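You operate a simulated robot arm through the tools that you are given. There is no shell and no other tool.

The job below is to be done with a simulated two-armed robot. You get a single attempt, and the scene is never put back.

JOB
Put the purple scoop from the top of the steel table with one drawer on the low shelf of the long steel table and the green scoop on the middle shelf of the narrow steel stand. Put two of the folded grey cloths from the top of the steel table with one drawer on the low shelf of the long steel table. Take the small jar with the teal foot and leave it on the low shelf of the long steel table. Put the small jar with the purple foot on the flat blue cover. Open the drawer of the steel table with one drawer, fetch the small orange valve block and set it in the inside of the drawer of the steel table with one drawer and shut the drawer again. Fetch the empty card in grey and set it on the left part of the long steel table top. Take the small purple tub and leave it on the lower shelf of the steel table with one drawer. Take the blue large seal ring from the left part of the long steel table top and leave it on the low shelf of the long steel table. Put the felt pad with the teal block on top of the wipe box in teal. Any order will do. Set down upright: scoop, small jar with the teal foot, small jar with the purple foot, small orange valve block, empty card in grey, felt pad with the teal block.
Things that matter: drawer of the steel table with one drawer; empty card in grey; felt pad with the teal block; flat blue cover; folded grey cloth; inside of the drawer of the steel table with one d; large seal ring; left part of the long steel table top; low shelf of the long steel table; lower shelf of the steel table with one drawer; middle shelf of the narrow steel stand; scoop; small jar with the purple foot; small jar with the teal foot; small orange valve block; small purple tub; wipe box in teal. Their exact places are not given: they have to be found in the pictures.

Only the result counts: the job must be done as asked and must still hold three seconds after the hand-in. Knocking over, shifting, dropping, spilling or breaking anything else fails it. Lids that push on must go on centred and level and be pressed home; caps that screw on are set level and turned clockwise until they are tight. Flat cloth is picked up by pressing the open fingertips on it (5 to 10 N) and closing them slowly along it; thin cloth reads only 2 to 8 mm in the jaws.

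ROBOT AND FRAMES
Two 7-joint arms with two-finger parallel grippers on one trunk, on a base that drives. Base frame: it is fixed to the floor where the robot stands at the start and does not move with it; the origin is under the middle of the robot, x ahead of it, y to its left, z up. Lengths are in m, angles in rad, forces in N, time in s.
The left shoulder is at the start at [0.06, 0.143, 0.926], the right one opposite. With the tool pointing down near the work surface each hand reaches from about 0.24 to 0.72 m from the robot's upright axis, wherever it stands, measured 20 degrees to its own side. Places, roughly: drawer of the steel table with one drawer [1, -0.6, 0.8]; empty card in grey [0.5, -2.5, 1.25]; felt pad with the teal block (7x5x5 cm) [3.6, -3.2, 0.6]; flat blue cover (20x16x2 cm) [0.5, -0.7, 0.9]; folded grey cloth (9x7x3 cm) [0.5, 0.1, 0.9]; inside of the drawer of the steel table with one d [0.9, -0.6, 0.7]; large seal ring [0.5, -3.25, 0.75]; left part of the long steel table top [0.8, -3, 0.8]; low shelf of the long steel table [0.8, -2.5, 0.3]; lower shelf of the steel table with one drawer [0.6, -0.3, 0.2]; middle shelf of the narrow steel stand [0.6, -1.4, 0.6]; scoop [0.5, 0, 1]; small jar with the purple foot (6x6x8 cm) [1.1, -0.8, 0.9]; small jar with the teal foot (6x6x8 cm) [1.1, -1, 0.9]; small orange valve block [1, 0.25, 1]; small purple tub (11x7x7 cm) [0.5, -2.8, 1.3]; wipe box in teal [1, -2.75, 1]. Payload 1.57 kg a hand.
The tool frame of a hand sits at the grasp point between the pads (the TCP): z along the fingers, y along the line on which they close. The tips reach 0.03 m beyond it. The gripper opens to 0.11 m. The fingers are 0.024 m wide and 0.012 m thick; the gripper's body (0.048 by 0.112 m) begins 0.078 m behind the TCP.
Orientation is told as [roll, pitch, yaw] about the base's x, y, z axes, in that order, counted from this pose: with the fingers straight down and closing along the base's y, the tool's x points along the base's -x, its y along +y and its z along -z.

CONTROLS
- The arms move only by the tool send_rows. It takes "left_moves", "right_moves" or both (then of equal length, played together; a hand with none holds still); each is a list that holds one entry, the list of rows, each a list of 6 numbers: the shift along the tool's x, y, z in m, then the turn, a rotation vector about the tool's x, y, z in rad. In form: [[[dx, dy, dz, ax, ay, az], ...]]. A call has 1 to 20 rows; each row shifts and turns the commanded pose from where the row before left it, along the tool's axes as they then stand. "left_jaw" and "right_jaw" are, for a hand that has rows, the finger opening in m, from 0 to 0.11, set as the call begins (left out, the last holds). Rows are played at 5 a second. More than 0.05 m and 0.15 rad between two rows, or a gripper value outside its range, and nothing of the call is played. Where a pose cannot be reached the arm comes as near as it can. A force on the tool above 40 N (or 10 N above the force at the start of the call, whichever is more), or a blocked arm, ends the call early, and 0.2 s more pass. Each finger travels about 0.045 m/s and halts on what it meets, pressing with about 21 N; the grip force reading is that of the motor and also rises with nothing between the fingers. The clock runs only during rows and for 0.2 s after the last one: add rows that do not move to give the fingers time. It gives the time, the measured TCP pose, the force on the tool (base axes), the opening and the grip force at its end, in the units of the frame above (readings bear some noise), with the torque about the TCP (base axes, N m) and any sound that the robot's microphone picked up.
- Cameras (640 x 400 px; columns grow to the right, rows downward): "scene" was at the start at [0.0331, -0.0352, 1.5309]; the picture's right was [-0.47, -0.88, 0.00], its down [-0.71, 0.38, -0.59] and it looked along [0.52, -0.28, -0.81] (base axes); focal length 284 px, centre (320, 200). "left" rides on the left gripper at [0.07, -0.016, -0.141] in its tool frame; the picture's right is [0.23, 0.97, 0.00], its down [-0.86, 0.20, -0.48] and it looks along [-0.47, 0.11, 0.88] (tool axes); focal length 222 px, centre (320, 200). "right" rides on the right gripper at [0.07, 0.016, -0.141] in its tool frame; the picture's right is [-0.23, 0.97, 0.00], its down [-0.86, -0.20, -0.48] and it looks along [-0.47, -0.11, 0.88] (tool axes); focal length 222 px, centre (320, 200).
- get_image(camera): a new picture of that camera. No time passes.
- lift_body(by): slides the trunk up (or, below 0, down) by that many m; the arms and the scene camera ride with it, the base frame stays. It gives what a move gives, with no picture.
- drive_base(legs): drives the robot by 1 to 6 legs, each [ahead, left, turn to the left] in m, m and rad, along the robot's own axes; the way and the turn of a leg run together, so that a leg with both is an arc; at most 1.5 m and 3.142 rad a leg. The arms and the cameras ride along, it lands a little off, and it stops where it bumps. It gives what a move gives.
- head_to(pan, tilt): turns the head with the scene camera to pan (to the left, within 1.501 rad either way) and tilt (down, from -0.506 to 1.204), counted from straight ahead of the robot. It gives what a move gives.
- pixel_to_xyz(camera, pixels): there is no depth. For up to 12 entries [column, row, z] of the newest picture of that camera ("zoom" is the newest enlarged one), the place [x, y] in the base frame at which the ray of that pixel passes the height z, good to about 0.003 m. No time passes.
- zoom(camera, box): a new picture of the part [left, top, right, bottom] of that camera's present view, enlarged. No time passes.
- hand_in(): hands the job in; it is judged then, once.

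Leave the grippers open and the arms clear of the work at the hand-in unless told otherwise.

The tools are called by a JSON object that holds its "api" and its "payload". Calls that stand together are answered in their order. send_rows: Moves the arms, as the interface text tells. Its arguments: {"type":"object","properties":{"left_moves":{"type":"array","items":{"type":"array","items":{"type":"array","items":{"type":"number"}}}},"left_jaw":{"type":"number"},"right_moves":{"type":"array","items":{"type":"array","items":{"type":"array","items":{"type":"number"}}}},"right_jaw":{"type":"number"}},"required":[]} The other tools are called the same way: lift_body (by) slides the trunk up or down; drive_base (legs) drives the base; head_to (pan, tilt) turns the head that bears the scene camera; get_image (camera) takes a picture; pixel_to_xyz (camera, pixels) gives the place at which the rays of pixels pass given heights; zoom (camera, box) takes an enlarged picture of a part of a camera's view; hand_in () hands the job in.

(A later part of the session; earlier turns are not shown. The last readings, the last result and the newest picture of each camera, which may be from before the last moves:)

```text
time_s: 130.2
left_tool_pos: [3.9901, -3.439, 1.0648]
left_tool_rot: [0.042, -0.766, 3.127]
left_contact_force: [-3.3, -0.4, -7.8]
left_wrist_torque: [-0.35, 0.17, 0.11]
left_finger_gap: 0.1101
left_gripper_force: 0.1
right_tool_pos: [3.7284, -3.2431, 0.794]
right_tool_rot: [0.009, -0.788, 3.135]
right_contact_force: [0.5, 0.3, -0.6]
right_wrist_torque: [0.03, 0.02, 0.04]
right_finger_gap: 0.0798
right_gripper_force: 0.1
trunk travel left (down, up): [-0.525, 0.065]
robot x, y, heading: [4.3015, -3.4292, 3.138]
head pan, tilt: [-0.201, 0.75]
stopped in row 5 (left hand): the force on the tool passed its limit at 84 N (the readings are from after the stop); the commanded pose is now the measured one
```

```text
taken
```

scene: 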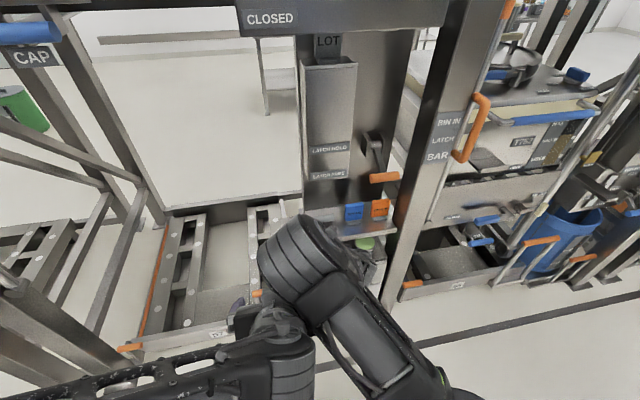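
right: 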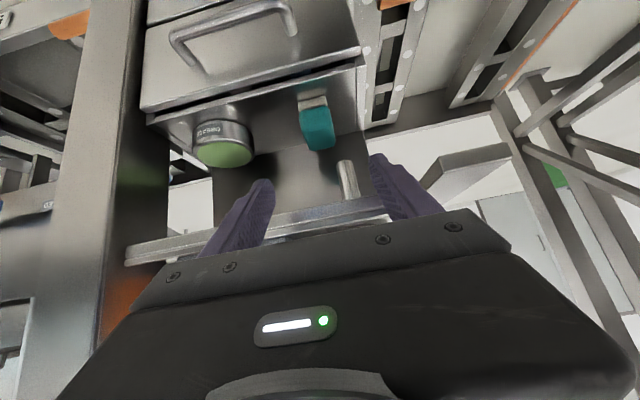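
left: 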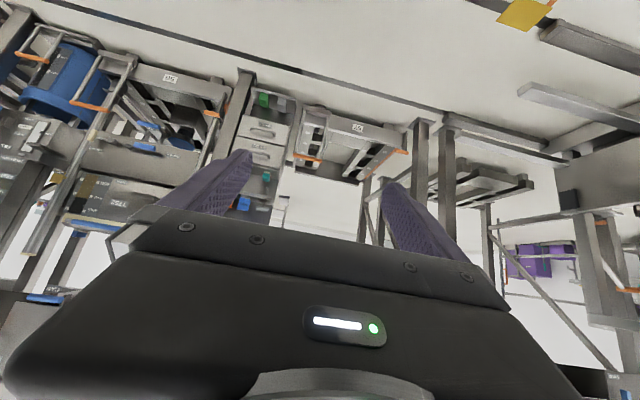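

The right forearm touched the left hand (84 N), no objects involved. I move the left hand away to the left by 0.2 m.

{"api": "send_rows", "payload": {"left_moves": [[[0, 0.03, -0.01, 0, 0, 0], [0, 0.04, -0.01, 0, 0, 0], [0, 0.04, -0.01, 0, 0, 0], [0, 0.04, -0.01, 0, 0, 0], [0, 0.04, 0, 0, 0, 0], [0, 0, 0, 0, 0, 0]]]}}

{"api": "get_image", "payload": {"camera": "scene"}}

{"api": "pixel_to_xyz", "payload": {"camera": "right", "pixels": [[319, 130, 0.655], [315, 118, 0.655], [323, 146, 0.655], [314, 100, 0.61], [300, 118, 0.655], [331, 118, 0.655]]}}

{"api": "zoom", "payload": {"camera": "right", "box": [240, 60, 400, 160]}}

```text
time_s: 131.6
left_tool_pos: [4.003, -3.6047, 1.1438]
left_tool_rot: [0.041, -0.763, 3.126]
left_contact_force: [0.4, -0.5, 0.0]
left_wrist_torque: [0.03, 0.02, -0.02]
left_finger_gap: 0.11
left_gripper_force: 0.1
left hand out of reach, approached as far as the arm can: row 1, 2, 3, 4, 5
right_tool_pos: [3.7285, -3.2429, 0.7925]
right_tool_rot: [0.009, -0.787, 3.135]
right_contact_force: [-0.1, -0.5, 0.0]
right_wrist_torque: [-0.02, 0.02, 0.0]
right_finger_gap: 0.08
right_gripper_force: 0.0
trunk travel left (down, up): [-0.525, 0.065]
robot x, y, heading: [4.3014, -3.4287, 3.139]
head pan, tilt: [-0.201, 0.75]
```

```text
taken
```

scene: 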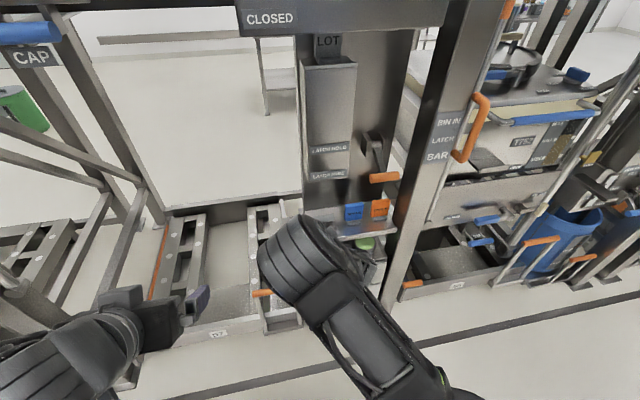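

```text
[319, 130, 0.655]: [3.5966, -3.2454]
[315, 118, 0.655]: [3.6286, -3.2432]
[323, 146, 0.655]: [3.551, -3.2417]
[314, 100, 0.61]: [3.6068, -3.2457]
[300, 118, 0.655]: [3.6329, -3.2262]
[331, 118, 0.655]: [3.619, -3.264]
```

```text
4.00 times, centred on (320, 110) of right
```

zoom: 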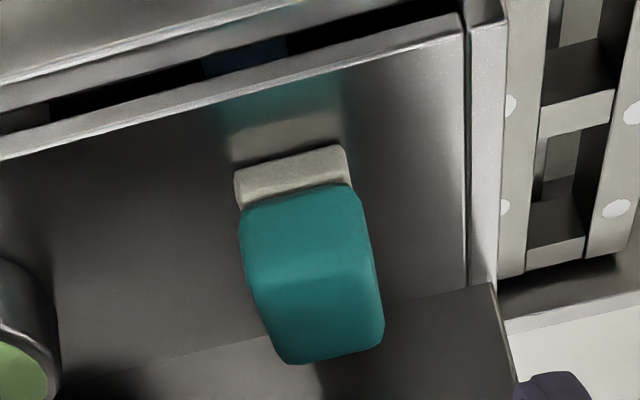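

The block is about 4.5 cm wide and deep, 7 cm tall, standing at (3.583, −3.244). I advance along the fingers 0.207 m to put the grasp point at z≈0.645.

{"api": "send_rows", "payload": {"right_moves": [[[0.0003, 0, 0.0345, 0, 0, 0], [0.0002, 0, 0.0345, 0, 0, 0], [0.0002, 0, 0.0345, 0, 0, 0], [0, 0, 0.0345, 0, 0, 0], [0, 0, 0.0345, 0, 0, 0], [0, 0, 0.0345, 0, 0, 0], [0, 0, 0, 0, 0, 0]]]}}

{"api": "get_image", "payload": {"camera": "right"}}

{"api": "get_image", "payload": {"camera": "scene"}}

```text
time_s: 133.2
left_tool_pos: [4.003, -3.6036, 1.1438]
left_tool_rot: [0.039, -0.763, 3.128]
left_contact_force: [0.5, -0.2, -0.1]
left_wrist_torque: [0.01, 0.02, 0.03]
left_finger_gap: 0.1099
left_gripper_force: 0.2
right_tool_pos: [3.6582, -3.3029, 0.7482]
right_tool_rot: [0.008, -0.787, 3.134]
right_contact_force: [0.2, 0.7, 0.3]
right_wrist_torque: [0.01, 0.01, 0.0]
right_finger_gap: 0.08
right_gripper_force: 0.1
right hand out of reach, approached as far as the arm can: row 2, 3, 4, 5, 6
trunk travel left (down, up): [-0.525, 0.065]
robot x, y, heading: [4.3057, -3.4288, 3.137]
head pan, tilt: [-0.201, 0.75]
```

```text
taken
```

right: 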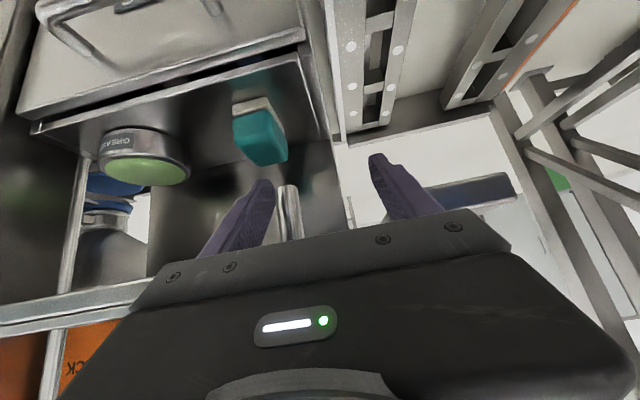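

```text
taken
```

scene: 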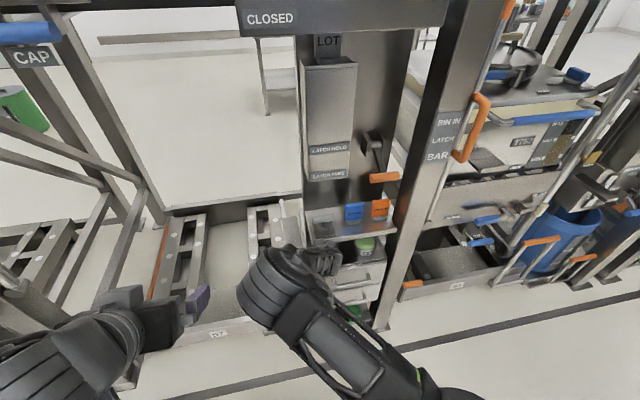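

The hand drifted out of reach toward y=−3.30, so I retract back out and up along the fingers, then lower the trunk and come a bit nearer.

{"api": "send_rows", "payload": {"right_moves": [[[0.0, 0, -0.03, 0, 0, 0], [0.01, -0.015, -0.035, 0, 0, 0], [0.01, -0.02, -0.035, 0, 0, 0], [0.0, -0.02, -0.04, 0, 0, 0], [0.0, 0, -0.04, 0, 0, 0], [0.0, 0, -0.04, 0, 0, 0], [0, 0, 0, 0, 0, 0]]]}}

{"api": "lift_body", "payload": {"by": -0.2}}

{"api": "get_image", "payload": {"camera": "scene"}}

```text
time_s: 134.8
left_tool_pos: [4.0025, -3.6037, 1.144]
left_tool_rot: [0.039, -0.765, 3.128]
left_contact_force: [0.4, -0.9, -0.3]
left_wrist_torque: [0.01, -0.05, 0.04]
left_finger_gap: 0.1101
left_gripper_force: 0.0
right_tool_pos: [3.8165, -3.2477, 0.8883]
right_tool_rot: [0.01, -0.784, 3.135]
right_contact_force: [0.4, 0.4, -0.9]
right_wrist_torque: [0.04, 0.0, -0.01]
right_finger_gap: 0.0803
right_gripper_force: 0.1
right hand out of reach, approached as far as the arm can: row 6
trunk travel left (down, up): [-0.525, 0.065]
robot x, y, heading: [4.2985, -3.4261, 3.135]
head pan, tilt: [-0.201, 0.75]
```

```text
time_s: 137.0
left_tool_pos: [4.0032, -3.6038, 0.9444]
left_tool_rot: [0.04, -0.762, 3.128]
left_contact_force: [0.6, 0.4, 0.6]
left_wrist_torque: [-0.01, -0.04, 0.01]
left_finger_gap: 0.1099
left_gripper_force: 0.1
right_tool_pos: [3.8172, -3.2472, 0.6883]
right_tool_rot: [0.007, -0.785, 3.135]
right_contact_force: [0.0, 0.3, -1.2]
right_wrist_torque: [-0.01, 0.0, -0.01]
right_finger_gap: 0.08
right_gripper_force: 0.1
trunk travel left (down, up): [-0.325, 0.265]
robot x, y, heading: [4.3049, -3.4299, 3.132]
head pan, tilt: [-0.201, 0.75]
```

```text
taken
```

scene: 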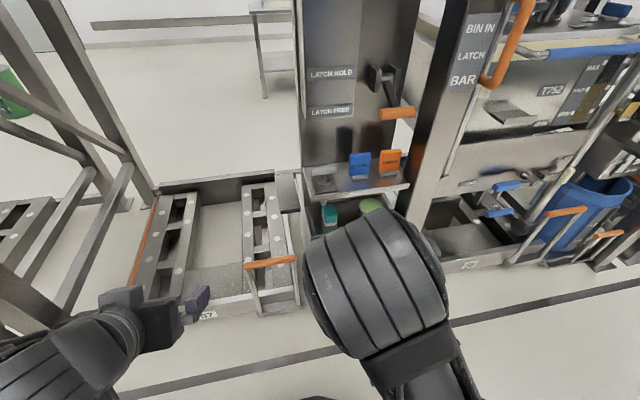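

Trunk lowered; hand at (3.817, −3.247, 0.688). Drive 0.08 m closer.

{"api": "drive_base", "payload": {"legs": [[0.08, 0.0, 0]]}}

{"api": "get_image", "payload": {"camera": "right"}}

```text
time_s: 138.1
left_tool_pos: [3.9227, -3.6034, 0.9442]
left_tool_rot: [0.04, -0.763, 3.128]
left_contact_force: [0.2, 0.4, -0.1]
left_wrist_torque: [0.0, 0.04, -0.01]
left_finger_gap: 0.11
left_gripper_force: 0.0
right_tool_pos: [3.738, -3.2498, 0.688]
right_tool_rot: [0.009, -0.785, 3.135]
right_contact_force: [-0.2, 0.0, -0.4]
right_wrist_torque: [0.02, -0.01, 0.01]
right_finger_gap: 0.08
right_gripper_force: 0.1
trunk travel left (down, up): [-0.325, 0.265]
robot x, y, heading: [4.2198, -3.4264, 3.136]
head pan, tilt: [-0.201, 0.75]
```

```text
taken
```

right: 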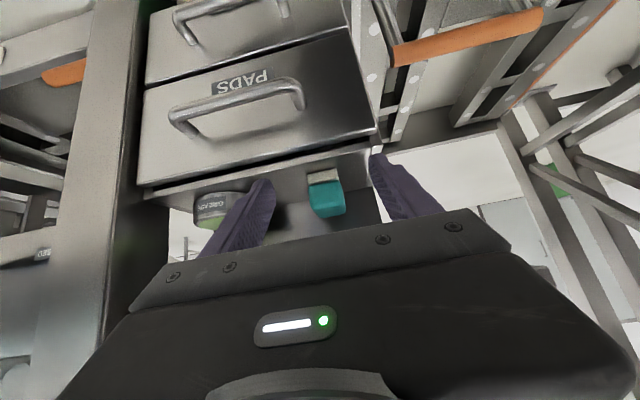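

Now advance in 5 small rows to the grasp point (3.583, −3.244, 0.645).

{"api": "send_rows", "payload": {"right_moves": [[[-0.0158, -0.0012, 0.028, 0, 0, 0], [-0.0158, -0.0012, 0.028, 0, 0, 0], [-0.0158, -0.0012, 0.028, 0, 0, 0], [-0.0158, -0.0012, 0.028, 0, 0, 0], [-0.0158, -0.0012, 0.028, 0, 0, 0], [0, 0, 0, 0, 0, 0]]]}}

{"api": "get_image", "payload": {"camera": "right"}}

```text
time_s: 139.5
left_tool_pos: [3.9269, -3.604, 0.9452]
left_tool_rot: [0.037, -0.767, 3.127]
left_contact_force: [-0.3, 0.2, -0.8]
left_wrist_torque: [0.01, -0.01, -0.02]
left_finger_gap: 0.1099
left_gripper_force: 0.1
right_tool_pos: [3.5827, -3.2407, 0.6496]
right_tool_rot: [0.005, -0.794, 3.134]
right_contact_force: [15.0, -2.1, 20.9]
right_wrist_torque: [0.77, -0.16, -0.64]
right_finger_gap: 0.0772
right_gripper_force: 0.1
trunk travel left (down, up): [-0.325, 0.265]
robot x, y, heading: [4.2214, -3.4263, 3.136]
head pan, tilt: [-0.201, 0.75]
stopped in row 6 (right hand): the force on the tool passed its limit at 60 N (the readings are from after the stop); the commanded pose is now the measured one
```

```text
taken
```

right: 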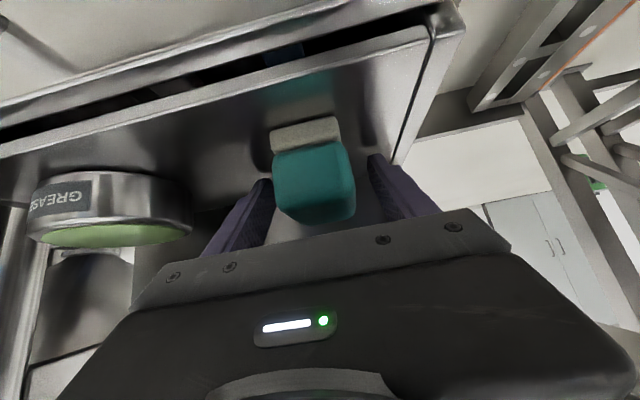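

The block is between the fingers; tips touched the tray (force up 21 N). I back off 12 mm and close on the block.

{"api": "send_rows", "payload": {"right_moves": [[[0, 0, -0.012, 0, 0, 0], [0, 0, 0, 0, 0, 0]]]}}

{"api": "send_rows", "payload": {"right_moves": [[[0, 0, 0, 0, 0, 0], [0, 0, 0, 0, 0, 0], [0, 0, 0, 0, 0, 0], [0, 0, 0, 0, 0, 0], [0, 0, 0, 0, 0, 0], [0, 0, 0, 0, 0, 0]]], "right_jaw": 0.02}}

{"api": "get_image", "payload": {"camera": "right"}}

```text
time_s: 140.1
left_tool_pos: [3.9238, -3.6026, 0.945]
left_tool_rot: [0.041, -0.762, 3.127]
left_contact_force: [-0.4, 0.7, -0.1]
left_wrist_torque: [-0.03, 0.03, 0.02]
left_finger_gap: 0.1099
left_gripper_force: 0.0
right_tool_pos: [3.5891, -3.2404, 0.6538]
right_tool_rot: [0.004, -0.787, 3.136]
right_contact_force: [0.4, -0.6, 0.5]
right_wrist_torque: [0.0, 0.0, -0.02]
right_finger_gap: 0.0801
right_gripper_force: 0.0
trunk travel left (down, up): [-0.325, 0.265]
robot x, y, heading: [4.2225, -3.4315, 3.138]
head pan, tilt: [-0.201, 0.75]
```

```text
time_s: 141.5
left_tool_pos: [3.9243, -3.6028, 0.9434]
left_tool_rot: [0.04, -0.762, 3.127]
left_contact_force: [-0.2, 0.5, 0.6]
left_wrist_torque: [0.04, 0.02, 0.02]
left_finger_gap: 0.1096
left_gripper_force: 0.1
right_tool_pos: [3.59, -3.2416, 0.6545]
right_tool_rot: [0.007, -0.787, 3.134]
right_contact_force: [0.4, 1.3, 0.4]
right_wrist_torque: [0.01, 0.06, -0.01]
right_finger_gap: 0.0436
right_gripper_force: 20.9
trunk travel left (down, up): [-0.325, 0.265]
robot x, y, heading: [4.2242, -3.4303, 3.137]
head pan, tilt: [-0.201, 0.75]
```

```text
taken
```

right: 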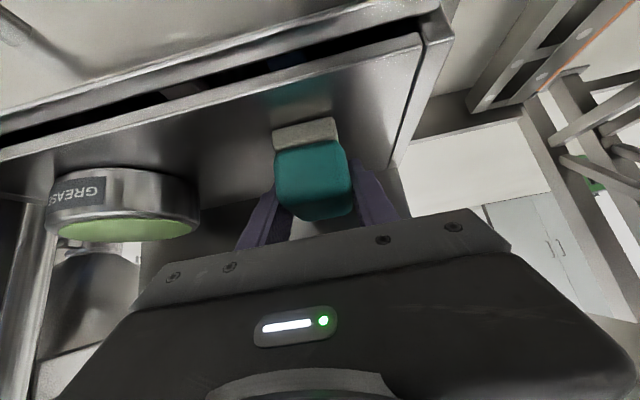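

Gripped: opening 0.0436 m, 21 N. Lift 25 mm, then draw straight back.

{"api": "send_rows", "payload": {"right_moves": [[[-0.0088, 0, -0.0088, 0, 0, 0], [-0.0088, 0, -0.0088, 0, 0, 0], [0.0, 0, 0.0, 0, 0, 0], [0.02, 0, -0.02, 0, 0, 0], [0.0318, 0, -0.0318, 0, 0, 0], [0.0318, 0, -0.0318, 0, 0, 0], [0.0318, 0, -0.0318, 0, 0, 0], [0.0318, 0, -0.0318, 0, 0, 0], [0, 0, 0, 0, 0, 0]]]}}

{"api": "get_image", "payload": {"camera": "right"}}

```text
time_s: 141.9
left_tool_pos: [3.924, -3.6041, 0.9459]
left_tool_rot: [0.037, -0.764, 3.124]
left_contact_force: [0.2, -1.4, -0.1]
left_wrist_torque: [-0.02, 0.01, 0.01]
left_finger_gap: 0.1101
left_gripper_force: 0.0
right_tool_pos: [3.5957, -3.2397, 0.6613]
right_tool_rot: [-0.001, -0.771, 3.138]
right_contact_force: [6.0, -0.8, -2.9]
right_wrist_torque: [0.11, 0.83, -0.03]
right_finger_gap: 0.0435
right_gripper_force: 21.1
trunk travel left (down, up): [-0.325, 0.265]
robot x, y, heading: [4.2217, -3.4298, 3.141]
head pan, tilt: [-0.201, 0.75]
stopped in row 2 (right hand): the force on the tool passed its limit at 53 N (the readings are from after the stop); the commanded pose is now the measured one
```

```text
taken
```

right: 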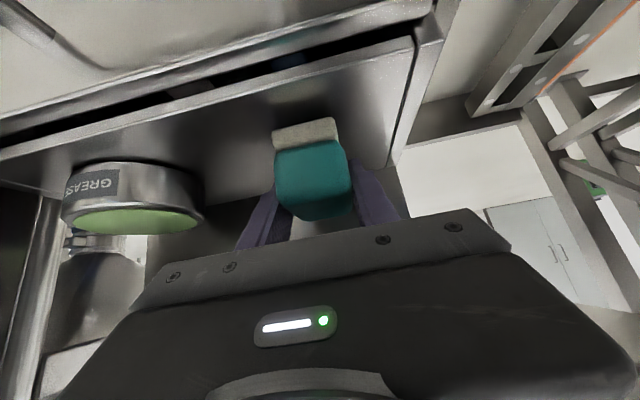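

The hand's top touched the shelf edge above. I draw straight back (+x) now that the pad is slightly lifted.

{"api": "send_rows", "payload": {"right_moves": [[[0.012, 0, -0.012, 0, 0, 0], [0.018, 0, -0.018, 0, 0, 0], [0.025, 0, -0.03, 0, 0, 0], [0.03, 0, -0.032, 0, 0, 0], [0.0318, 0, -0.0318, 0, 0, 0], [0.0318, 0, -0.0318, 0, 0, 0], [0, 0, 0, 0, 0, 0]]]}}

{"api": "get_image", "payload": {"camera": "right"}}

{"api": "get_image", "payload": {"camera": "scene"}}

```text
time_s: 143.5
left_tool_pos: [3.9218, -3.6037, 0.945]
left_tool_rot: [0.04, -0.761, 3.125]
left_contact_force: [0.3, -0.3, 1.2]
left_wrist_torque: [0.01, 0.05, -0.03]
left_finger_gap: 0.1101
left_gripper_force: 0.0
right_tool_pos: [3.7433, -3.2458, 0.663]
right_tool_rot: [0.002, -0.771, 3.139]
right_contact_force: [-0.3, -0.1, 0.0]
right_wrist_torque: [0.0, -0.01, 0.0]
right_finger_gap: 0.0201
right_gripper_force: 0.0
right hand out of reach, approached as far as the arm can: row 5, 6
trunk travel left (down, up): [-0.325, 0.265]
robot x, y, heading: [4.2221, -3.4272, 3.135]
head pan, tilt: [-0.201, 0.75]
```

```text
taken
```

right: 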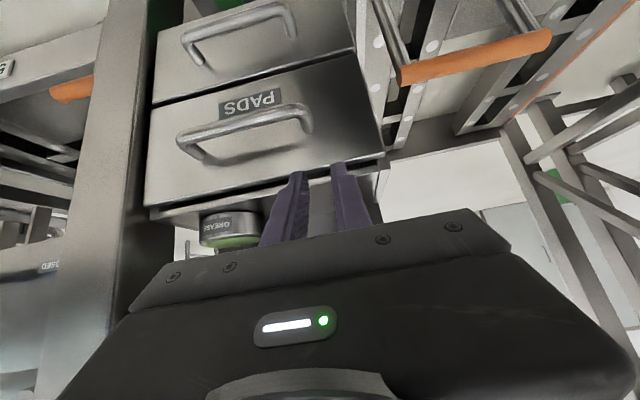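

```text
taken
```

scene: 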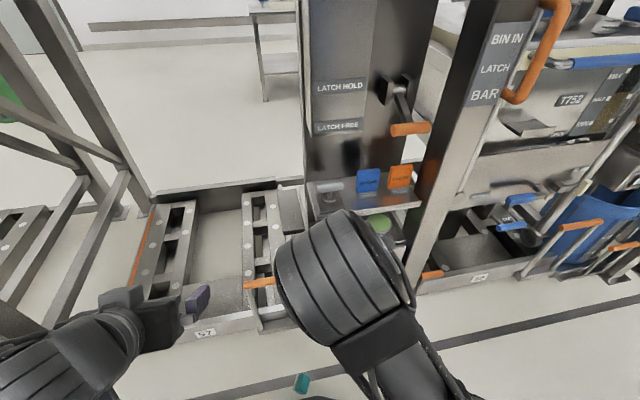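

The jaws are empty (gap 0.020), and a teal thing is at (302,382) in the scene, on the floor before the robot. I look down to see it.

{"api": "head_to", "payload": {"pan": 0.05, "tilt": 1.1}}

{"api": "get_image", "payload": {"camera": "scene"}}

{"api": "zoom", "payload": {"camera": "scene", "box": [240, 200, 400, 300]}}

```text
time_s: 144.4
left_tool_pos: [3.9235, -3.6028, 0.9447]
left_tool_rot: [0.039, -0.763, 3.125]
left_contact_force: [0.3, -0.3, -0.2]
left_wrist_torque: [-0.02, 0.01, -0.03]
left_finger_gap: 0.1099
left_gripper_force: 0.1
right_tool_pos: [3.7438, -3.2457, 0.661]
right_tool_rot: [0.0, -0.773, 3.139]
right_contact_force: [0.8, 0.1, 0.1]
right_wrist_torque: [-0.01, -0.03, -0.01]
right_finger_gap: 0.0199
right_gripper_force: 0.0
trunk travel left (down, up): [-0.325, 0.265]
robot x, y, heading: [4.2227, -3.428, 3.131]
head pan, tilt: [0.051, 1.1]
```

```text
taken
```

scene: 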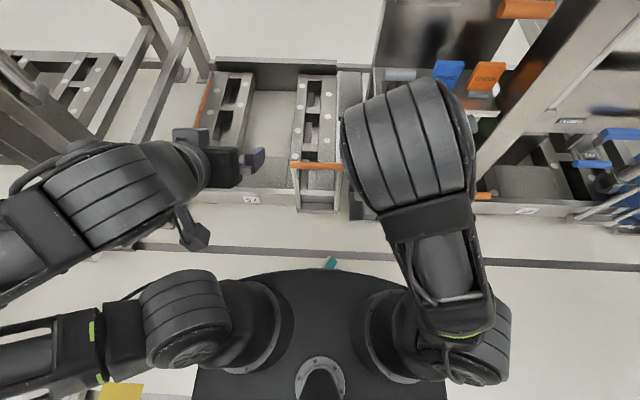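

```text
4.00 times, centred on (320, 250) of scene
```

zoom: 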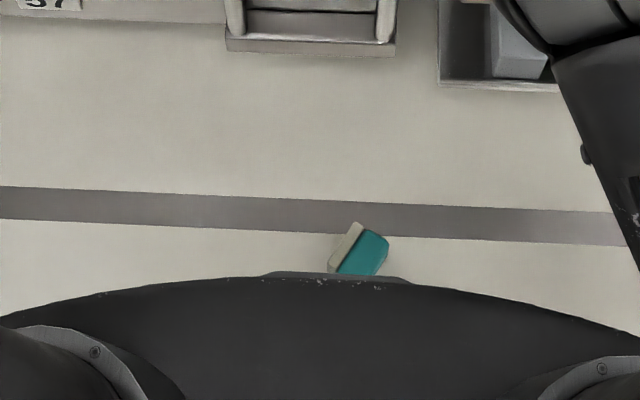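

The pad lies on the floor on its side right in front of the base. I back up 0.4 m (space behind is free) to be able to reach it.

{"api": "pixel_to_xyz", "payload": {"camera": "scene", "pixels": [[331, 263, 0.02], [323, 263, 0.02], [337, 261, 0.04], [330, 256, 0.02], [326, 268, 0.02]]}}

{"api": "drive_base", "payload": {"legs": [[-0.4, 0.0, 0]]}}

{"api": "head_to", "payload": {"pan": 0.0, "tilt": 1.0}}

{"api": "get_image", "payload": {"camera": "scene"}}

```text
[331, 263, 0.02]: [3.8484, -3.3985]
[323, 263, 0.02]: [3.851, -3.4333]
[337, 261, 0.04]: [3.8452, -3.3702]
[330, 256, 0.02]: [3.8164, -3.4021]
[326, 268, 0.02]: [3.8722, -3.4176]
```

```text
time_s: 146.8
left_tool_pos: [4.3177, -3.6057, 0.9443]
left_tool_rot: [0.039, -0.764, 3.126]
left_contact_force: [-0.1, 0.4, 0.2]
left_wrist_torque: [0.0, -0.02, -0.03]
left_finger_gap: 0.1103
left_gripper_force: 0.0
right_tool_pos: [4.1372, -3.2476, 0.6617]
right_tool_rot: [0.0, -0.771, 3.139]
right_contact_force: [0.6, -0.7, 0.2]
right_wrist_torque: [-0.04, 0.0, 0.03]
right_finger_gap: 0.02
right_gripper_force: 0.1
trunk travel left (down, up): [-0.325, 0.265]
robot x, y, heading: [4.616, -3.4303, 3.135]
head pan, tilt: [0.051, 1.1]
```

```text
time_s: 147.5
left_tool_pos: [4.3167, -3.6052, 0.9442]
left_tool_rot: [0.04, -0.763, 3.124]
left_contact_force: [0.1, 0.3, 0.7]
left_wrist_torque: [-0.03, 0.0, 0.0]
left_finger_gap: 0.1099
left_gripper_force: 0.1
right_tool_pos: [4.1366, -3.2483, 0.6614]
right_tool_rot: [0.001, -0.771, 3.138]
right_contact_force: [-0.5, -0.2, -0.3]
right_wrist_torque: [0.01, -0.02, 0.03]
right_finger_gap: 0.0201
right_gripper_force: 0.1
trunk travel left (down, up): [-0.325, 0.265]
robot x, y, heading: [4.6112, -3.4283, 3.138]
head pan, tilt: [0.0, 1.0]
```

```text
taken
```

scene: 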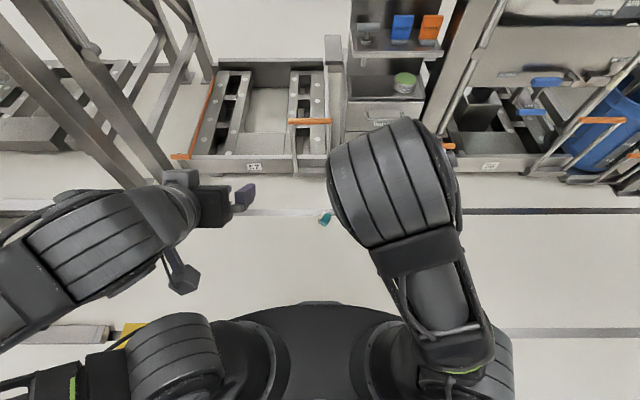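

The pad is on the floor at about (3.85, −3.41). Zoom to see how it lies.

{"api": "zoom", "payload": {"camera": "scene", "box": [285, 194, 365, 244]}}

{"api": "pixel_to_xyz", "payload": {"camera": "zoom", "pixels": [[300, 200, 0.0], [300, 200, 0.025], [335, 200, 0.04], [275, 200, 0.02]]}}

```text
8.00 times, centred on (325, 219) of scene
```

zoom: 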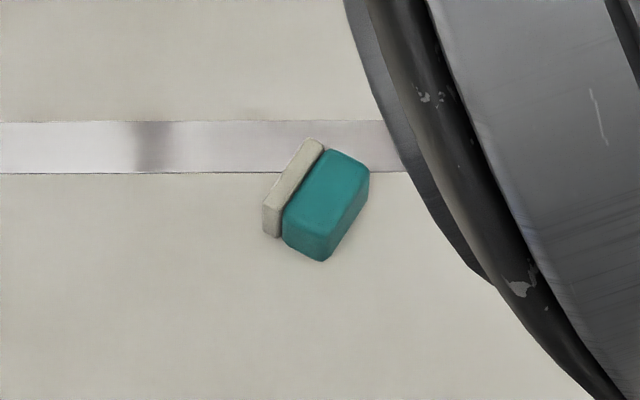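

```text
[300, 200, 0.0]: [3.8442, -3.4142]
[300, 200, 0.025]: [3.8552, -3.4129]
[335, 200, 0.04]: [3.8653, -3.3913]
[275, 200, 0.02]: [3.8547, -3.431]
```

The pad lies on its side: felt face vertical, its "up" axis pointing toward base (+0.52,+0.85). I can grip it along its long side with the tool down and later pitch the hand so it stands upright. For that I place the robot south-east of it. First check floor obstacles on the left.

{"api": "pixel_to_xyz", "payload": {"camera": "scene", "pixels": [[150, 187, 0.0], [185, 157, 0.05], [60, 150, 0.0], [10, 212, 0.0], [60, 335, 0.0], [130, 327, 0.02], [310, 175, 0.0]]}}

{"api": "head_to", "payload": {"pan": 0.9, "tilt": 0.8}}

{"api": "get_image", "payload": {"camera": "scene"}}

```text
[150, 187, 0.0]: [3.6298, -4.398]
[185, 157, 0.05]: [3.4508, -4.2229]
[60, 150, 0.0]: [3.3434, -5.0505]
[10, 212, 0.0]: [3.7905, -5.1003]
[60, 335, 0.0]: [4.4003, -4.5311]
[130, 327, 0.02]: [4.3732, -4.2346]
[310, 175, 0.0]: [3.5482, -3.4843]
```

```text
time_s: 148.7
left_tool_pos: [4.3174, -3.6053, 0.9439]
left_tool_rot: [0.042, -0.762, 3.126]
left_contact_force: [0.0, 1.2, 0.5]
left_wrist_torque: [0.0, 0.01, -0.01]
left_finger_gap: 0.1102
left_gripper_force: 0.0
right_tool_pos: [4.1365, -3.2473, 0.6624]
right_tool_rot: [0.0, -0.772, 3.139]
right_contact_force: [0.3, 0.6, 0.8]
right_wrist_torque: [0.01, 0.0, -0.02]
right_finger_gap: 0.0202
right_gripper_force: 0.0
trunk travel left (down, up): [-0.325, 0.265]
robot x, y, heading: [4.6162, -3.4318, 3.138]
head pan, tilt: [0.901, 0.799]
```

```text
taken
```

scene: 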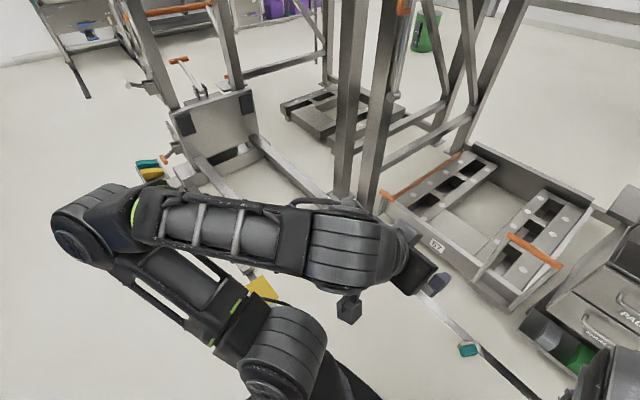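

The floor near the stacker fork ends at about y=−4.3. I turn to heading ≈2.2 rad and shift to about (4.35, −3.78), which puts the pad ~0.6 m ahead-left for the left hand.

{"api": "drive_base", "payload": {"legs": [[0, 0, -0.937], [-0.127, 0.421, 0]]}}

{"api": "head_to", "payload": {"pan": 0.3, "tilt": 1.0}}

{"api": "get_image", "payload": {"camera": "scene"}}

```text
time_s: 153.8
left_tool_pos: [4.0289, -3.6357, 0.9439]
left_tool_rot: [0.038, -0.763, 2.172]
left_contact_force: [0.5, 0.3, 0.0]
left_wrist_torque: [0.05, -0.01, -0.03]
left_finger_gap: 0.11
left_gripper_force: 0.0
right_tool_pos: [4.2171, -3.2818, 0.662]
right_tool_rot: [0.001, -0.772, 2.183]
right_contact_force: [0.4, -0.2, -0.1]
right_wrist_torque: [-0.01, 0.01, 0.0]
right_finger_gap: 0.0201
right_gripper_force: 0.0
trunk travel left (down, up): [-0.325, 0.265]
robot x, y, heading: [4.3443, -3.7768, 2.182]
head pan, tilt: [0.901, 0.799]
```

```text
time_s: 154.8
left_tool_pos: [4.0298, -3.6351, 0.9447]
left_tool_rot: [0.042, -0.763, 2.171]
left_contact_force: [0.6, 0.2, 0.6]
left_wrist_torque: [0.03, 0.0, 0.02]
left_finger_gap: 0.1099
left_gripper_force: 0.1
right_tool_pos: [4.218, -3.2821, 0.6614]
right_tool_rot: [0.001, -0.771, 2.184]
right_contact_force: [0.4, 0.8, -0.6]
right_wrist_torque: [-0.01, 0.0, 0.0]
right_finger_gap: 0.0201
right_gripper_force: 0.0
trunk travel left (down, up): [-0.325, 0.265]
robot x, y, heading: [4.3478, -3.7777, 2.18]
head pan, tilt: [0.3, 1.0]
```

```text
taken
```

scene: 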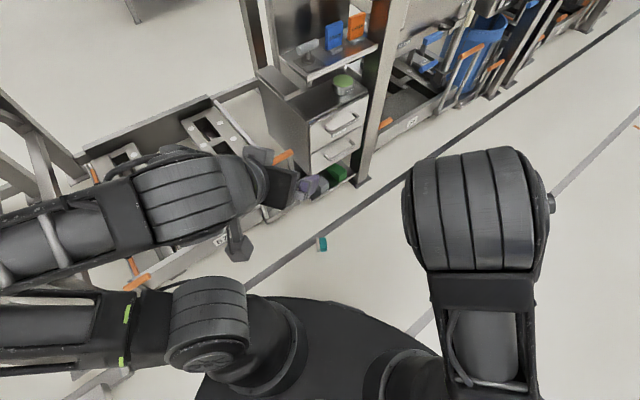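

Left hand: straighten to tool-down and yaw −1.15 rad (to base yaw ≈1.02), here in free space at z≈0.94.

{"api": "send_rows", "payload": {"left_moves": [[[0, 0, 0, 0.04, 0.127, 0], [0, 0, 0, 0, 0.127, 0], [0, 0, 0, 0, 0.127, 0], [0, 0, 0, 0, 0.127, 0], [0, 0, 0, 0, 0.127, 0], [0, 0, 0, 0, 0.127, 0], [0, 0, 0, 0, 0, 0.143], [0, 0, 0, 0, 0, 0.143], [0, 0, 0, 0, 0, 0.143], [0, 0, 0, 0, 0, 0.143], [0, 0, 0, 0, 0, 0.143], [0, 0, 0, 0, 0, 0.143], [0, 0, 0, 0, 0, 0.143], [0, 0, 0, 0, 0, 0.143], [0, 0, 0, 0, 0, 0]]], "left_jaw": 0.11}}

{"api": "get_image", "payload": {"camera": "left"}}

{"api": "zoom", "payload": {"camera": "scene", "box": [290, 220, 354, 260]}}

```text
time_s: 158.0
left_tool_pos: [4.0242, -3.6277, 0.8997]
left_tool_rot: [-0.001, -0.001, 1.028]
left_contact_force: [-0.6, 0.5, -0.5]
left_wrist_torque: [-0.03, -0.02, 0.01]
left_finger_gap: 0.1101
left_gripper_force: 0.1
left hand out of reach, approached as far as the arm can: row 5, 6
right_tool_pos: [4.219, -3.2816, 0.6621]
right_tool_rot: [0.002, -0.772, 2.186]
right_contact_force: [-0.3, -0.2, 0.7]
right_wrist_torque: [0.02, -0.05, -0.01]
right_finger_gap: 0.0199
right_gripper_force: 0.0
trunk travel left (down, up): [-0.325, 0.265]
robot x, y, heading: [4.3481, -3.7832, 2.179]
head pan, tilt: [0.3, 1.0]
```

```text
taken
```

left: 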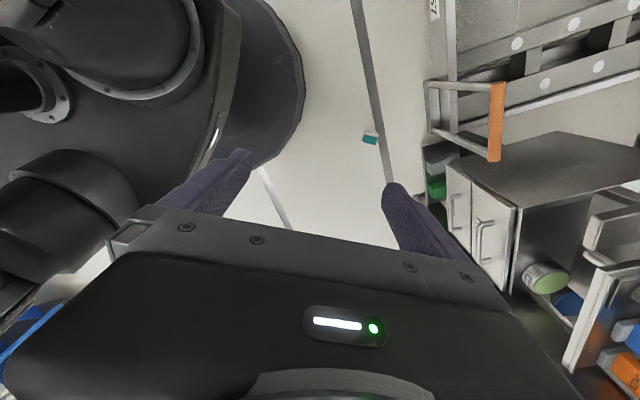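

```text
10.00 times, centred on (322, 240) of scene
```

zoom: 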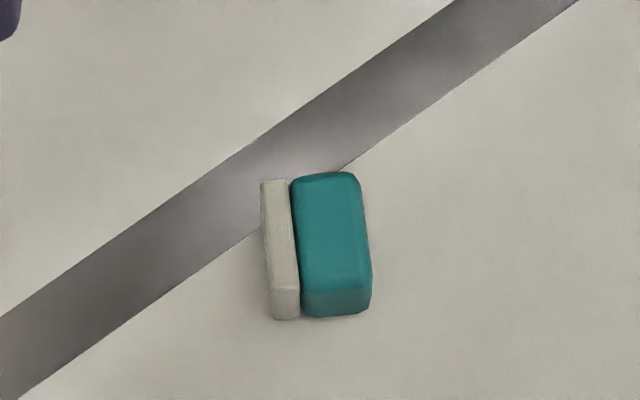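

The pad's long axis is at about 145.6°, so the hand yaw should be ≈0.97. I read the top-face centre (315,232) in the zoom at z≈0.044 and its ends.

{"api": "pixel_to_xyz", "payload": {"camera": "zoom", "pixels": [[315, 232, 0.044], [308, 178, 0.044], [322, 288, 0.044], [265, 235, 0.044], [362, 232, 0.044], [322, 318, 0.0]]}}

{"api": "pixel_to_xyz", "payload": {"camera": "left", "pixels": [[370, 138, 0.022], [370, 138, 0.044]]}}

```text
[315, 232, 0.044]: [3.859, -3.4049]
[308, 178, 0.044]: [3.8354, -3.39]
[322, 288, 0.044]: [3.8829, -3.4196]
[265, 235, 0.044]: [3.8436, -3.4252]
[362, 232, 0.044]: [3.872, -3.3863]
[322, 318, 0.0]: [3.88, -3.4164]
```

```text
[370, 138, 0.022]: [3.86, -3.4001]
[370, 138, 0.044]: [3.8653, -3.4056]
```

Pad centre ≈(3.859, −3.404), up-axis ≈56°. Lower the trunk 0.3 m, then bring the left hand above it at z≈0.2.

{"api": "lift_body", "payload": {"by": -0.3}}

{"api": "send_rows", "payload": {"left_moves": [[[-0.0086, 0.0237, 0.0341, 0, 0, 0.048], [-0.0086, 0.0237, 0.0341, 0, 0, 0], [-0.0086, 0.0237, 0.0341, 0, 0, 0], [-0.0086, 0.0237, 0.0341, 0, 0, 0], [-0.0086, 0.0237, 0.0341, 0, 0, 0], [-0.0086, 0.0237, 0.0341, 0, 0, 0], [-0.0086, 0.0237, 0.0341, 0, 0, 0], [-0.0086, 0.0237, 0.0341, 0, 0, 0], [-0.0086, 0.0237, 0.0341, 0, 0, 0], [-0.0086, 0.0237, 0.0341, 0, 0, 0], [-0.0086, 0.0237, 0.0341, 0, 0, 0], [0, 0, 0, 0, 0, 0]]]}}

{"api": "get_image", "payload": {"camera": "left"}}

{"api": "get_image", "payload": {"camera": "scene"}}

```text
time_s: 161.0
left_tool_pos: [4.0254, -3.6289, 0.5995]
left_tool_rot: [-0.001, -0.002, 1.031]
left_contact_force: [-0.3, 0.2, -0.1]
left_wrist_torque: [0.0, 0.0, -0.02]
left_finger_gap: 0.1098
left_gripper_force: 0.1
right_tool_pos: [4.2188, -3.2808, 0.3627]
right_tool_rot: [0.002, -0.771, 2.184]
right_contact_force: [-0.7, -0.6, 0.2]
right_wrist_torque: [0.01, -0.03, 0.02]
right_finger_gap: 0.0202
right_gripper_force: 0.1
trunk travel left (down, up): [-0.025, 0.565]
robot x, y, heading: [4.3476, -3.7812, 2.181]
head pan, tilt: [0.3, 1.0]
```

```text
time_s: 163.6
left_tool_pos: [3.8606, -3.4049, 0.2238]
left_tool_rot: [0.0, -0.003, 0.982]
left_contact_force: [0.0, 0.1, -1.1]
left_wrist_torque: [-0.02, -0.03, 0.0]
left_finger_gap: 0.1098
left_gripper_force: 0.1
right_tool_pos: [4.2177, -3.2828, 0.362]
right_tool_rot: [0.001, -0.771, 2.183]
right_contact_force: [0.3, 0.9, 0.2]
right_wrist_torque: [0.01, 0.01, 0.0]
right_finger_gap: 0.0201
right_gripper_force: 0.1
trunk travel left (down, up): [-0.025, 0.565]
robot x, y, heading: [4.3435, -3.7781, 2.182]
head pan, tilt: [0.3, 1.0]
```

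```text
taken
```

left: 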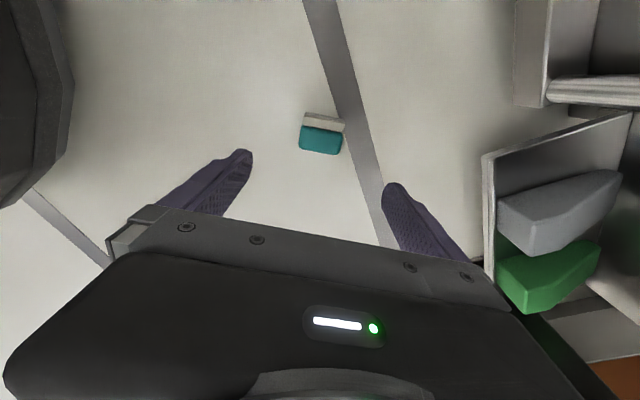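

```text
taken
```

scene: 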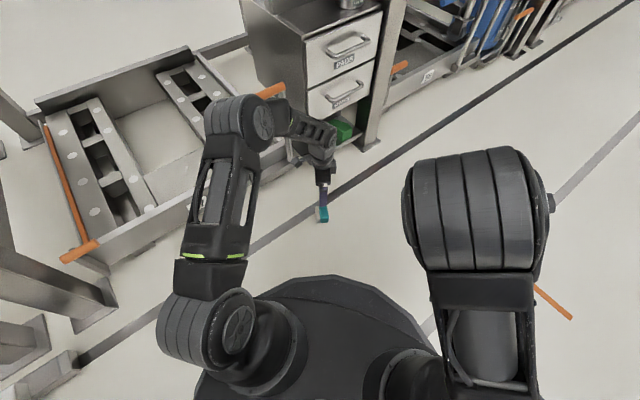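

The felt is on the −u side as wanted. I check the pad centre in this view (322,134) before descending.

{"api": "pixel_to_xyz", "payload": {"camera": "left", "pixels": [[322, 132, 0.044], [322, 132, 0.022], [300, 128, 0.044], [344, 130, 0.044], [322, 114, 0.044], [319, 154, 0.044]]}}

{"api": "zoom", "payload": {"camera": "left", "box": [282, 100, 362, 150]}}

```text
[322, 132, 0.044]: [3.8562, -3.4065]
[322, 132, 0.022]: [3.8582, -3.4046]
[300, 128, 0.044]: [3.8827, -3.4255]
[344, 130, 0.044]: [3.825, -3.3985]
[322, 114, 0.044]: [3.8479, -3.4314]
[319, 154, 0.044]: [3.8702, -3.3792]
```

```text
8.00 times, centred on (322, 125) of left
```

zoom: 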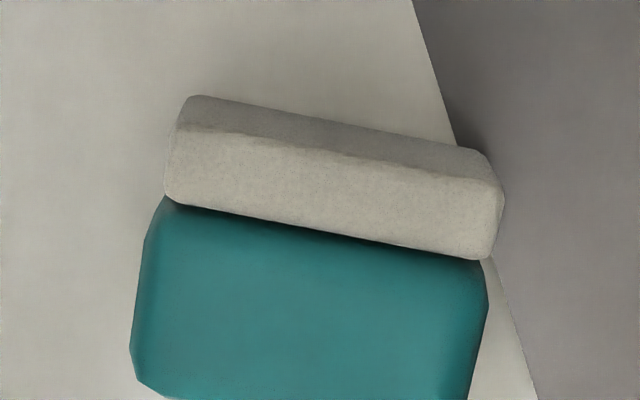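

Aligned well. Descend to z≈0.036 with a 4 mm shift toward the teal side.

{"api": "send_rows", "payload": {"left_moves": [[[-0.002, 0, 0.035, 0, 0, 0], [-0.002, 0, 0.035, 0, 0, 0], [0, 0, 0.035, 0, 0, 0], [0, 0, 0.035, 0, 0, 0], [0, 0, 0.03, 0, 0, 0], [0, 0, 0.018, 0, 0, 0], [0, 0, 0, 0, 0, 0]]]}}

{"api": "get_image", "payload": {"camera": "left"}}

```text
time_s: 165.2
left_tool_pos: [3.8617, -3.4028, 0.0358]
left_tool_rot: [-0.001, -0.001, 0.983]
left_contact_force: [-0.8, 0.3, 0.1]
left_wrist_torque: [-0.01, -0.02, -0.01]
left_finger_gap: 0.1101
left_gripper_force: 0.0
right_tool_pos: [4.2169, -3.282, 0.3621]
right_tool_rot: [0.002, -0.771, 2.183]
right_contact_force: [-0.5, 0.5, 0.8]
right_wrist_torque: [0.0, 0.0, 0.01]
right_finger_gap: 0.0201
right_gripper_force: 0.1
trunk travel left (down, up): [-0.025, 0.565]
robot x, y, heading: [4.3455, -3.7785, 2.179]
head pan, tilt: [0.3, 1.0]
```

```text
taken
```

left: 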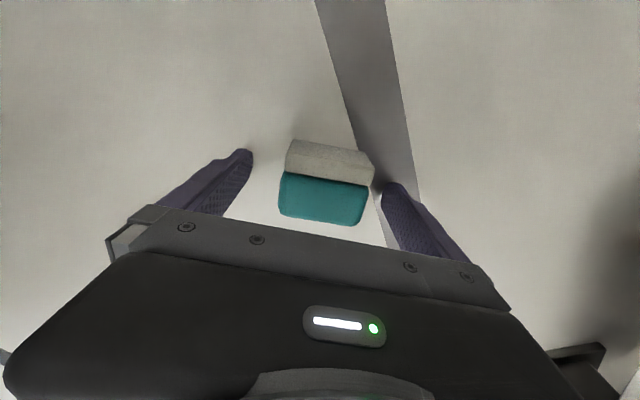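

Pad between the fingers. Close the left jaw.

{"api": "send_rows", "payload": {"left_moves": [[[0, 0, 0, 0, 0, 0], [0, 0, 0, 0, 0, 0], [0, 0, 0, 0, 0, 0], [0, 0, 0, 0, 0, 0], [0, 0, 0, 0, 0, 0], [0, 0, 0, 0, 0, 0]]], "left_jaw": 0.03}}

{"api": "get_image", "payload": {"camera": "left"}}

```text
time_s: 166.6
left_tool_pos: [3.8626, -3.4025, 0.0373]
left_tool_rot: [-0.001, -0.001, 0.982]
left_contact_force: [-0.4, 0.1, 0.9]
left_wrist_torque: [-0.01, -0.01, 0.0]
left_finger_gap: 0.0641
left_gripper_force: 21.0
right_tool_pos: [4.2166, -3.2812, 0.3618]
right_tool_rot: [0.002, -0.769, 2.183]
right_contact_force: [0.1, 0.0, -0.2]
right_wrist_torque: [0.01, 0.01, 0.02]
right_finger_gap: 0.02
right_gripper_force: 0.1
trunk travel left (down, up): [-0.025, 0.565]
robot x, y, heading: [4.3445, -3.7763, 2.179]
head pan, tilt: [0.3, 1.0]
```

```text
taken
```

left: 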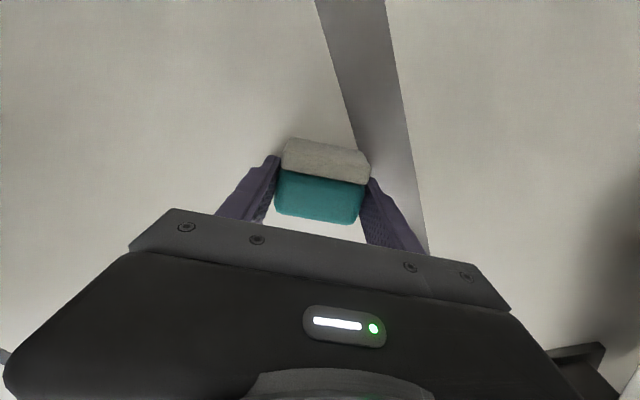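

Gripped at 0.064 m. Lift straight up about 0.2 m.

{"api": "send_rows", "payload": {"left_moves": [[[0, 0, -0.02, 0, 0, 0], [0, 0, -0.03, 0, 0, 0], [0, 0, -0.04, 0, 0, 0], [0, 0, -0.04, 0, 0, 0], [0, 0, -0.04, 0, 0, 0], [0, 0, -0.04, 0, 0, 0], [0, 0, 0, 0, 0, 0]]]}}

{"api": "get_image", "payload": {"camera": "left"}}

```text
time_s: 168.2
left_tool_pos: [3.8626, -3.4027, 0.2451]
left_tool_rot: [0.0, -0.002, 0.984]
left_contact_force: [-0.1, 0.3, 0.1]
left_wrist_torque: [0.0, 0.01, 0.0]
left_finger_gap: 0.0638
left_gripper_force: 21.0
right_tool_pos: [4.2178, -3.2813, 0.3614]
right_tool_rot: [0.002, -0.772, 2.184]
right_contact_force: [-0.2, 0.2, 0.5]
right_wrist_torque: [-0.02, 0.03, 0.02]
right_finger_gap: 0.0198
right_gripper_force: 0.1
trunk travel left (down, up): [-0.025, 0.565]
robot x, y, heading: [4.3438, -3.7778, 2.179]
head pan, tilt: [0.3, 1.0]
```

```text
taken
```

left: 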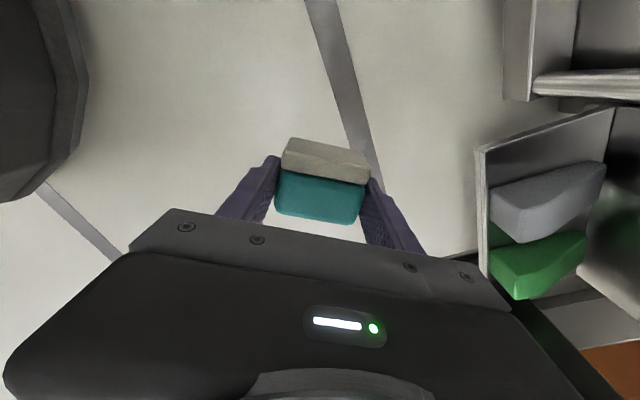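

Held firmly. Retrace: back toward the robot and up, then yaw the hand back to face robot-forward.

{"api": "send_rows", "payload": {"left_moves": [[[0.0086, -0.0237, -0.0341, 0, 0, 0], [0.0086, -0.0237, -0.0341, 0, 0, 0], [0.0086, -0.0237, -0.0341, 0, 0, 0], [0.0086, -0.0237, -0.0341, 0, 0, 0], [0.0086, -0.0237, -0.0341, 0, 0, 0], [0.0086, -0.0237, -0.0341, 0, 0, 0], [0.0086, -0.0237, -0.0341, 0, 0, 0], [0.0086, -0.0237, -0.0341, 0, 0, 0], [0.0086, -0.0237, -0.0341, 0, 0, 0], [0, 0, 0, 0, 0, -0.133], [0, 0, 0, 0, 0, -0.133], [0, 0, 0, 0, 0, -0.133], [0, 0, 0, 0, 0, -0.133], [0, 0, 0, 0, 0, -0.133], [0, 0, 0, 0, 0, -0.133], [0, 0, 0, 0, 0, -0.133], [0, 0, 0, 0, 0, -0.133], [0, 0, 0, 0, 0, -0.133], [0, 0, 0, 0, 0, 0]]]}}

{"api": "lift_body", "payload": {"by": 0.5}}

{"api": "get_image", "payload": {"camera": "left"}}

{"api": "get_image", "payload": {"camera": "scene"}}

```text
time_s: 172.2
left_tool_pos: [3.9971, -3.5848, 0.5531]
left_tool_rot: [-0.002, -0.002, 2.181]
left_contact_force: [-0.9, -0.3, -0.9]
left_wrist_torque: [-0.02, -0.01, 0.01]
left_finger_gap: 0.0638
left_gripper_force: 20.7
right_tool_pos: [4.2178, -3.2821, 0.3617]
right_tool_rot: [0.003, -0.771, 2.183]
right_contact_force: [-0.5, 0.2, -1.0]
right_wrist_torque: [0.02, -0.02, 0.03]
right_finger_gap: 0.0201
right_gripper_force: 0.0
trunk travel left (down, up): [-0.025, 0.565]
robot x, y, heading: [4.3438, -3.7784, 2.179]
head pan, tilt: [0.3, 1.0]
```

```text
refused: 0.5 is not a number from -0.4 to 0.4
```

```text
taken
```

left: 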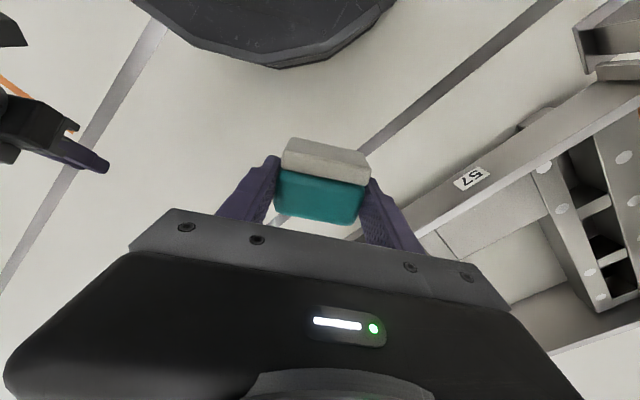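

```text
taken
```

scene: 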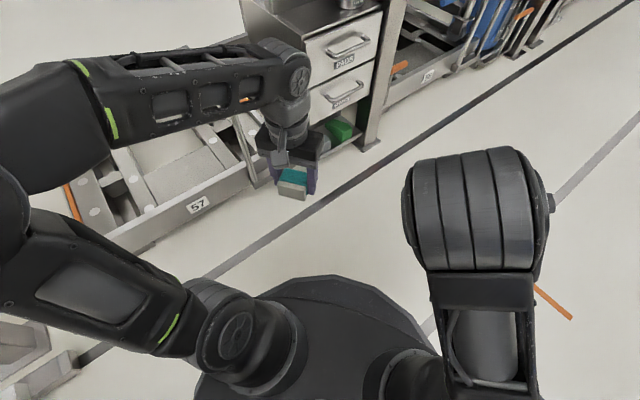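

Raise the trunk 0.4 m, then leave: shift to the lane at x≈5.2 and turn to face −y.

{"api": "lift_body", "payload": {"by": 0.4}}

{"api": "drive_base", "payload": {"legs": [[-0.49, -0.7, 0], [0, 0, 2.53]]}}

{"api": "head_to", "payload": {"pan": 0.0, "tilt": 0.6}}

{"api": "get_image", "payload": {"camera": "scene"}}

```text
time_s: 176.0
left_tool_pos: [3.9961, -3.5848, 0.9523]
left_tool_rot: [0.0, -0.003, 2.179]
left_contact_force: [-0.3, -0.1, -1.1]
left_wrist_torque: [-0.01, 0.03, -0.02]
left_finger_gap: 0.0636
left_gripper_force: 20.9
right_tool_pos: [4.2171, -3.2815, 0.7621]
right_tool_rot: [0.001, -0.772, 2.183]
right_contact_force: [0.6, -0.1, 0.0]
right_wrist_torque: [-0.01, -0.03, -0.01]
right_finger_gap: 0.02
right_gripper_force: 0.1
trunk travel left (down, up): [-0.425, 0.165]
robot x, y, heading: [4.346, -3.7801, 2.18]
head pan, tilt: [0.3, 1.0]
```

```text
time_s: 186.5
left_tool_pos: [5.373, -4.1461, 0.9538]
left_tool_rot: [-0.001, -0.001, -1.576]
left_contact_force: [-0.1, -0.2, -1.0]
left_wrist_torque: [-0.04, -0.01, 0.0]
left_finger_gap: 0.0635
left_gripper_force: 20.9
right_tool_pos: [5.0158, -4.2671, 0.7628]
right_tool_rot: [0.003, -0.772, -1.571]
right_contact_force: [0.1, -0.1, -0.1]
right_wrist_torque: [0.0, 0.03, -0.01]
right_finger_gap: 0.0198
right_gripper_force: 0.1
trunk travel left (down, up): [-0.425, 0.165]
robot x, y, heading: [5.1964, -3.7838, -1.571]
head pan, tilt: [0.3, 1.0]
```

```text
time_s: 187.4
left_tool_pos: [5.3727, -4.1458, 0.953]
left_tool_rot: [-0.003, -0.001, -1.575]
left_contact_force: [0.4, 0.5, 0.1]
left_wrist_torque: [0.02, -0.01, -0.01]
left_finger_gap: 0.0637
left_gripper_force: 20.8
right_tool_pos: [5.0172, -4.2671, 0.7611]
right_tool_rot: [0.002, -0.772, -1.571]
right_contact_force: [0.2, 0.2, -0.7]
right_wrist_torque: [0.04, -0.03, -0.05]
right_finger_gap: 0.0199
right_gripper_force: 0.2
trunk travel left (down, up): [-0.425, 0.165]
robot x, y, heading: [5.1987, -3.7877, -1.571]
head pan, tilt: [0.0, 0.6]
```

```text
taken
```

scene: 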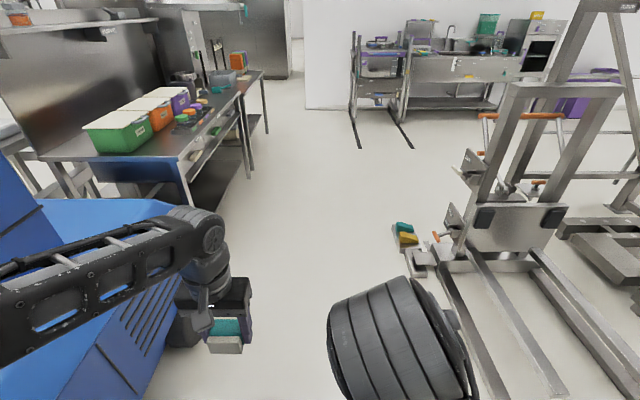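

Check clearances to the stacker edge (395,235) and bench corner (187,165).

{"api": "pixel_to_xyz", "payload": {"camera": "scene", "pixels": [[393, 232, 0.0], [415, 275, 0.0], [500, 395, 0.0], [187, 165, 0.85], [195, 235, 0.0], [355, 150, 0.0], [410, 148, 0.0]]}}

```text
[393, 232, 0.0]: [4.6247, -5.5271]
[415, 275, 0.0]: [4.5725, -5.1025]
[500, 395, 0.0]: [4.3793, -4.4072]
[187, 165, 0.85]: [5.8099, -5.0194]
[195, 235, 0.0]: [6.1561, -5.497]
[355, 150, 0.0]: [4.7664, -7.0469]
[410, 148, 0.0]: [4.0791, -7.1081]
```

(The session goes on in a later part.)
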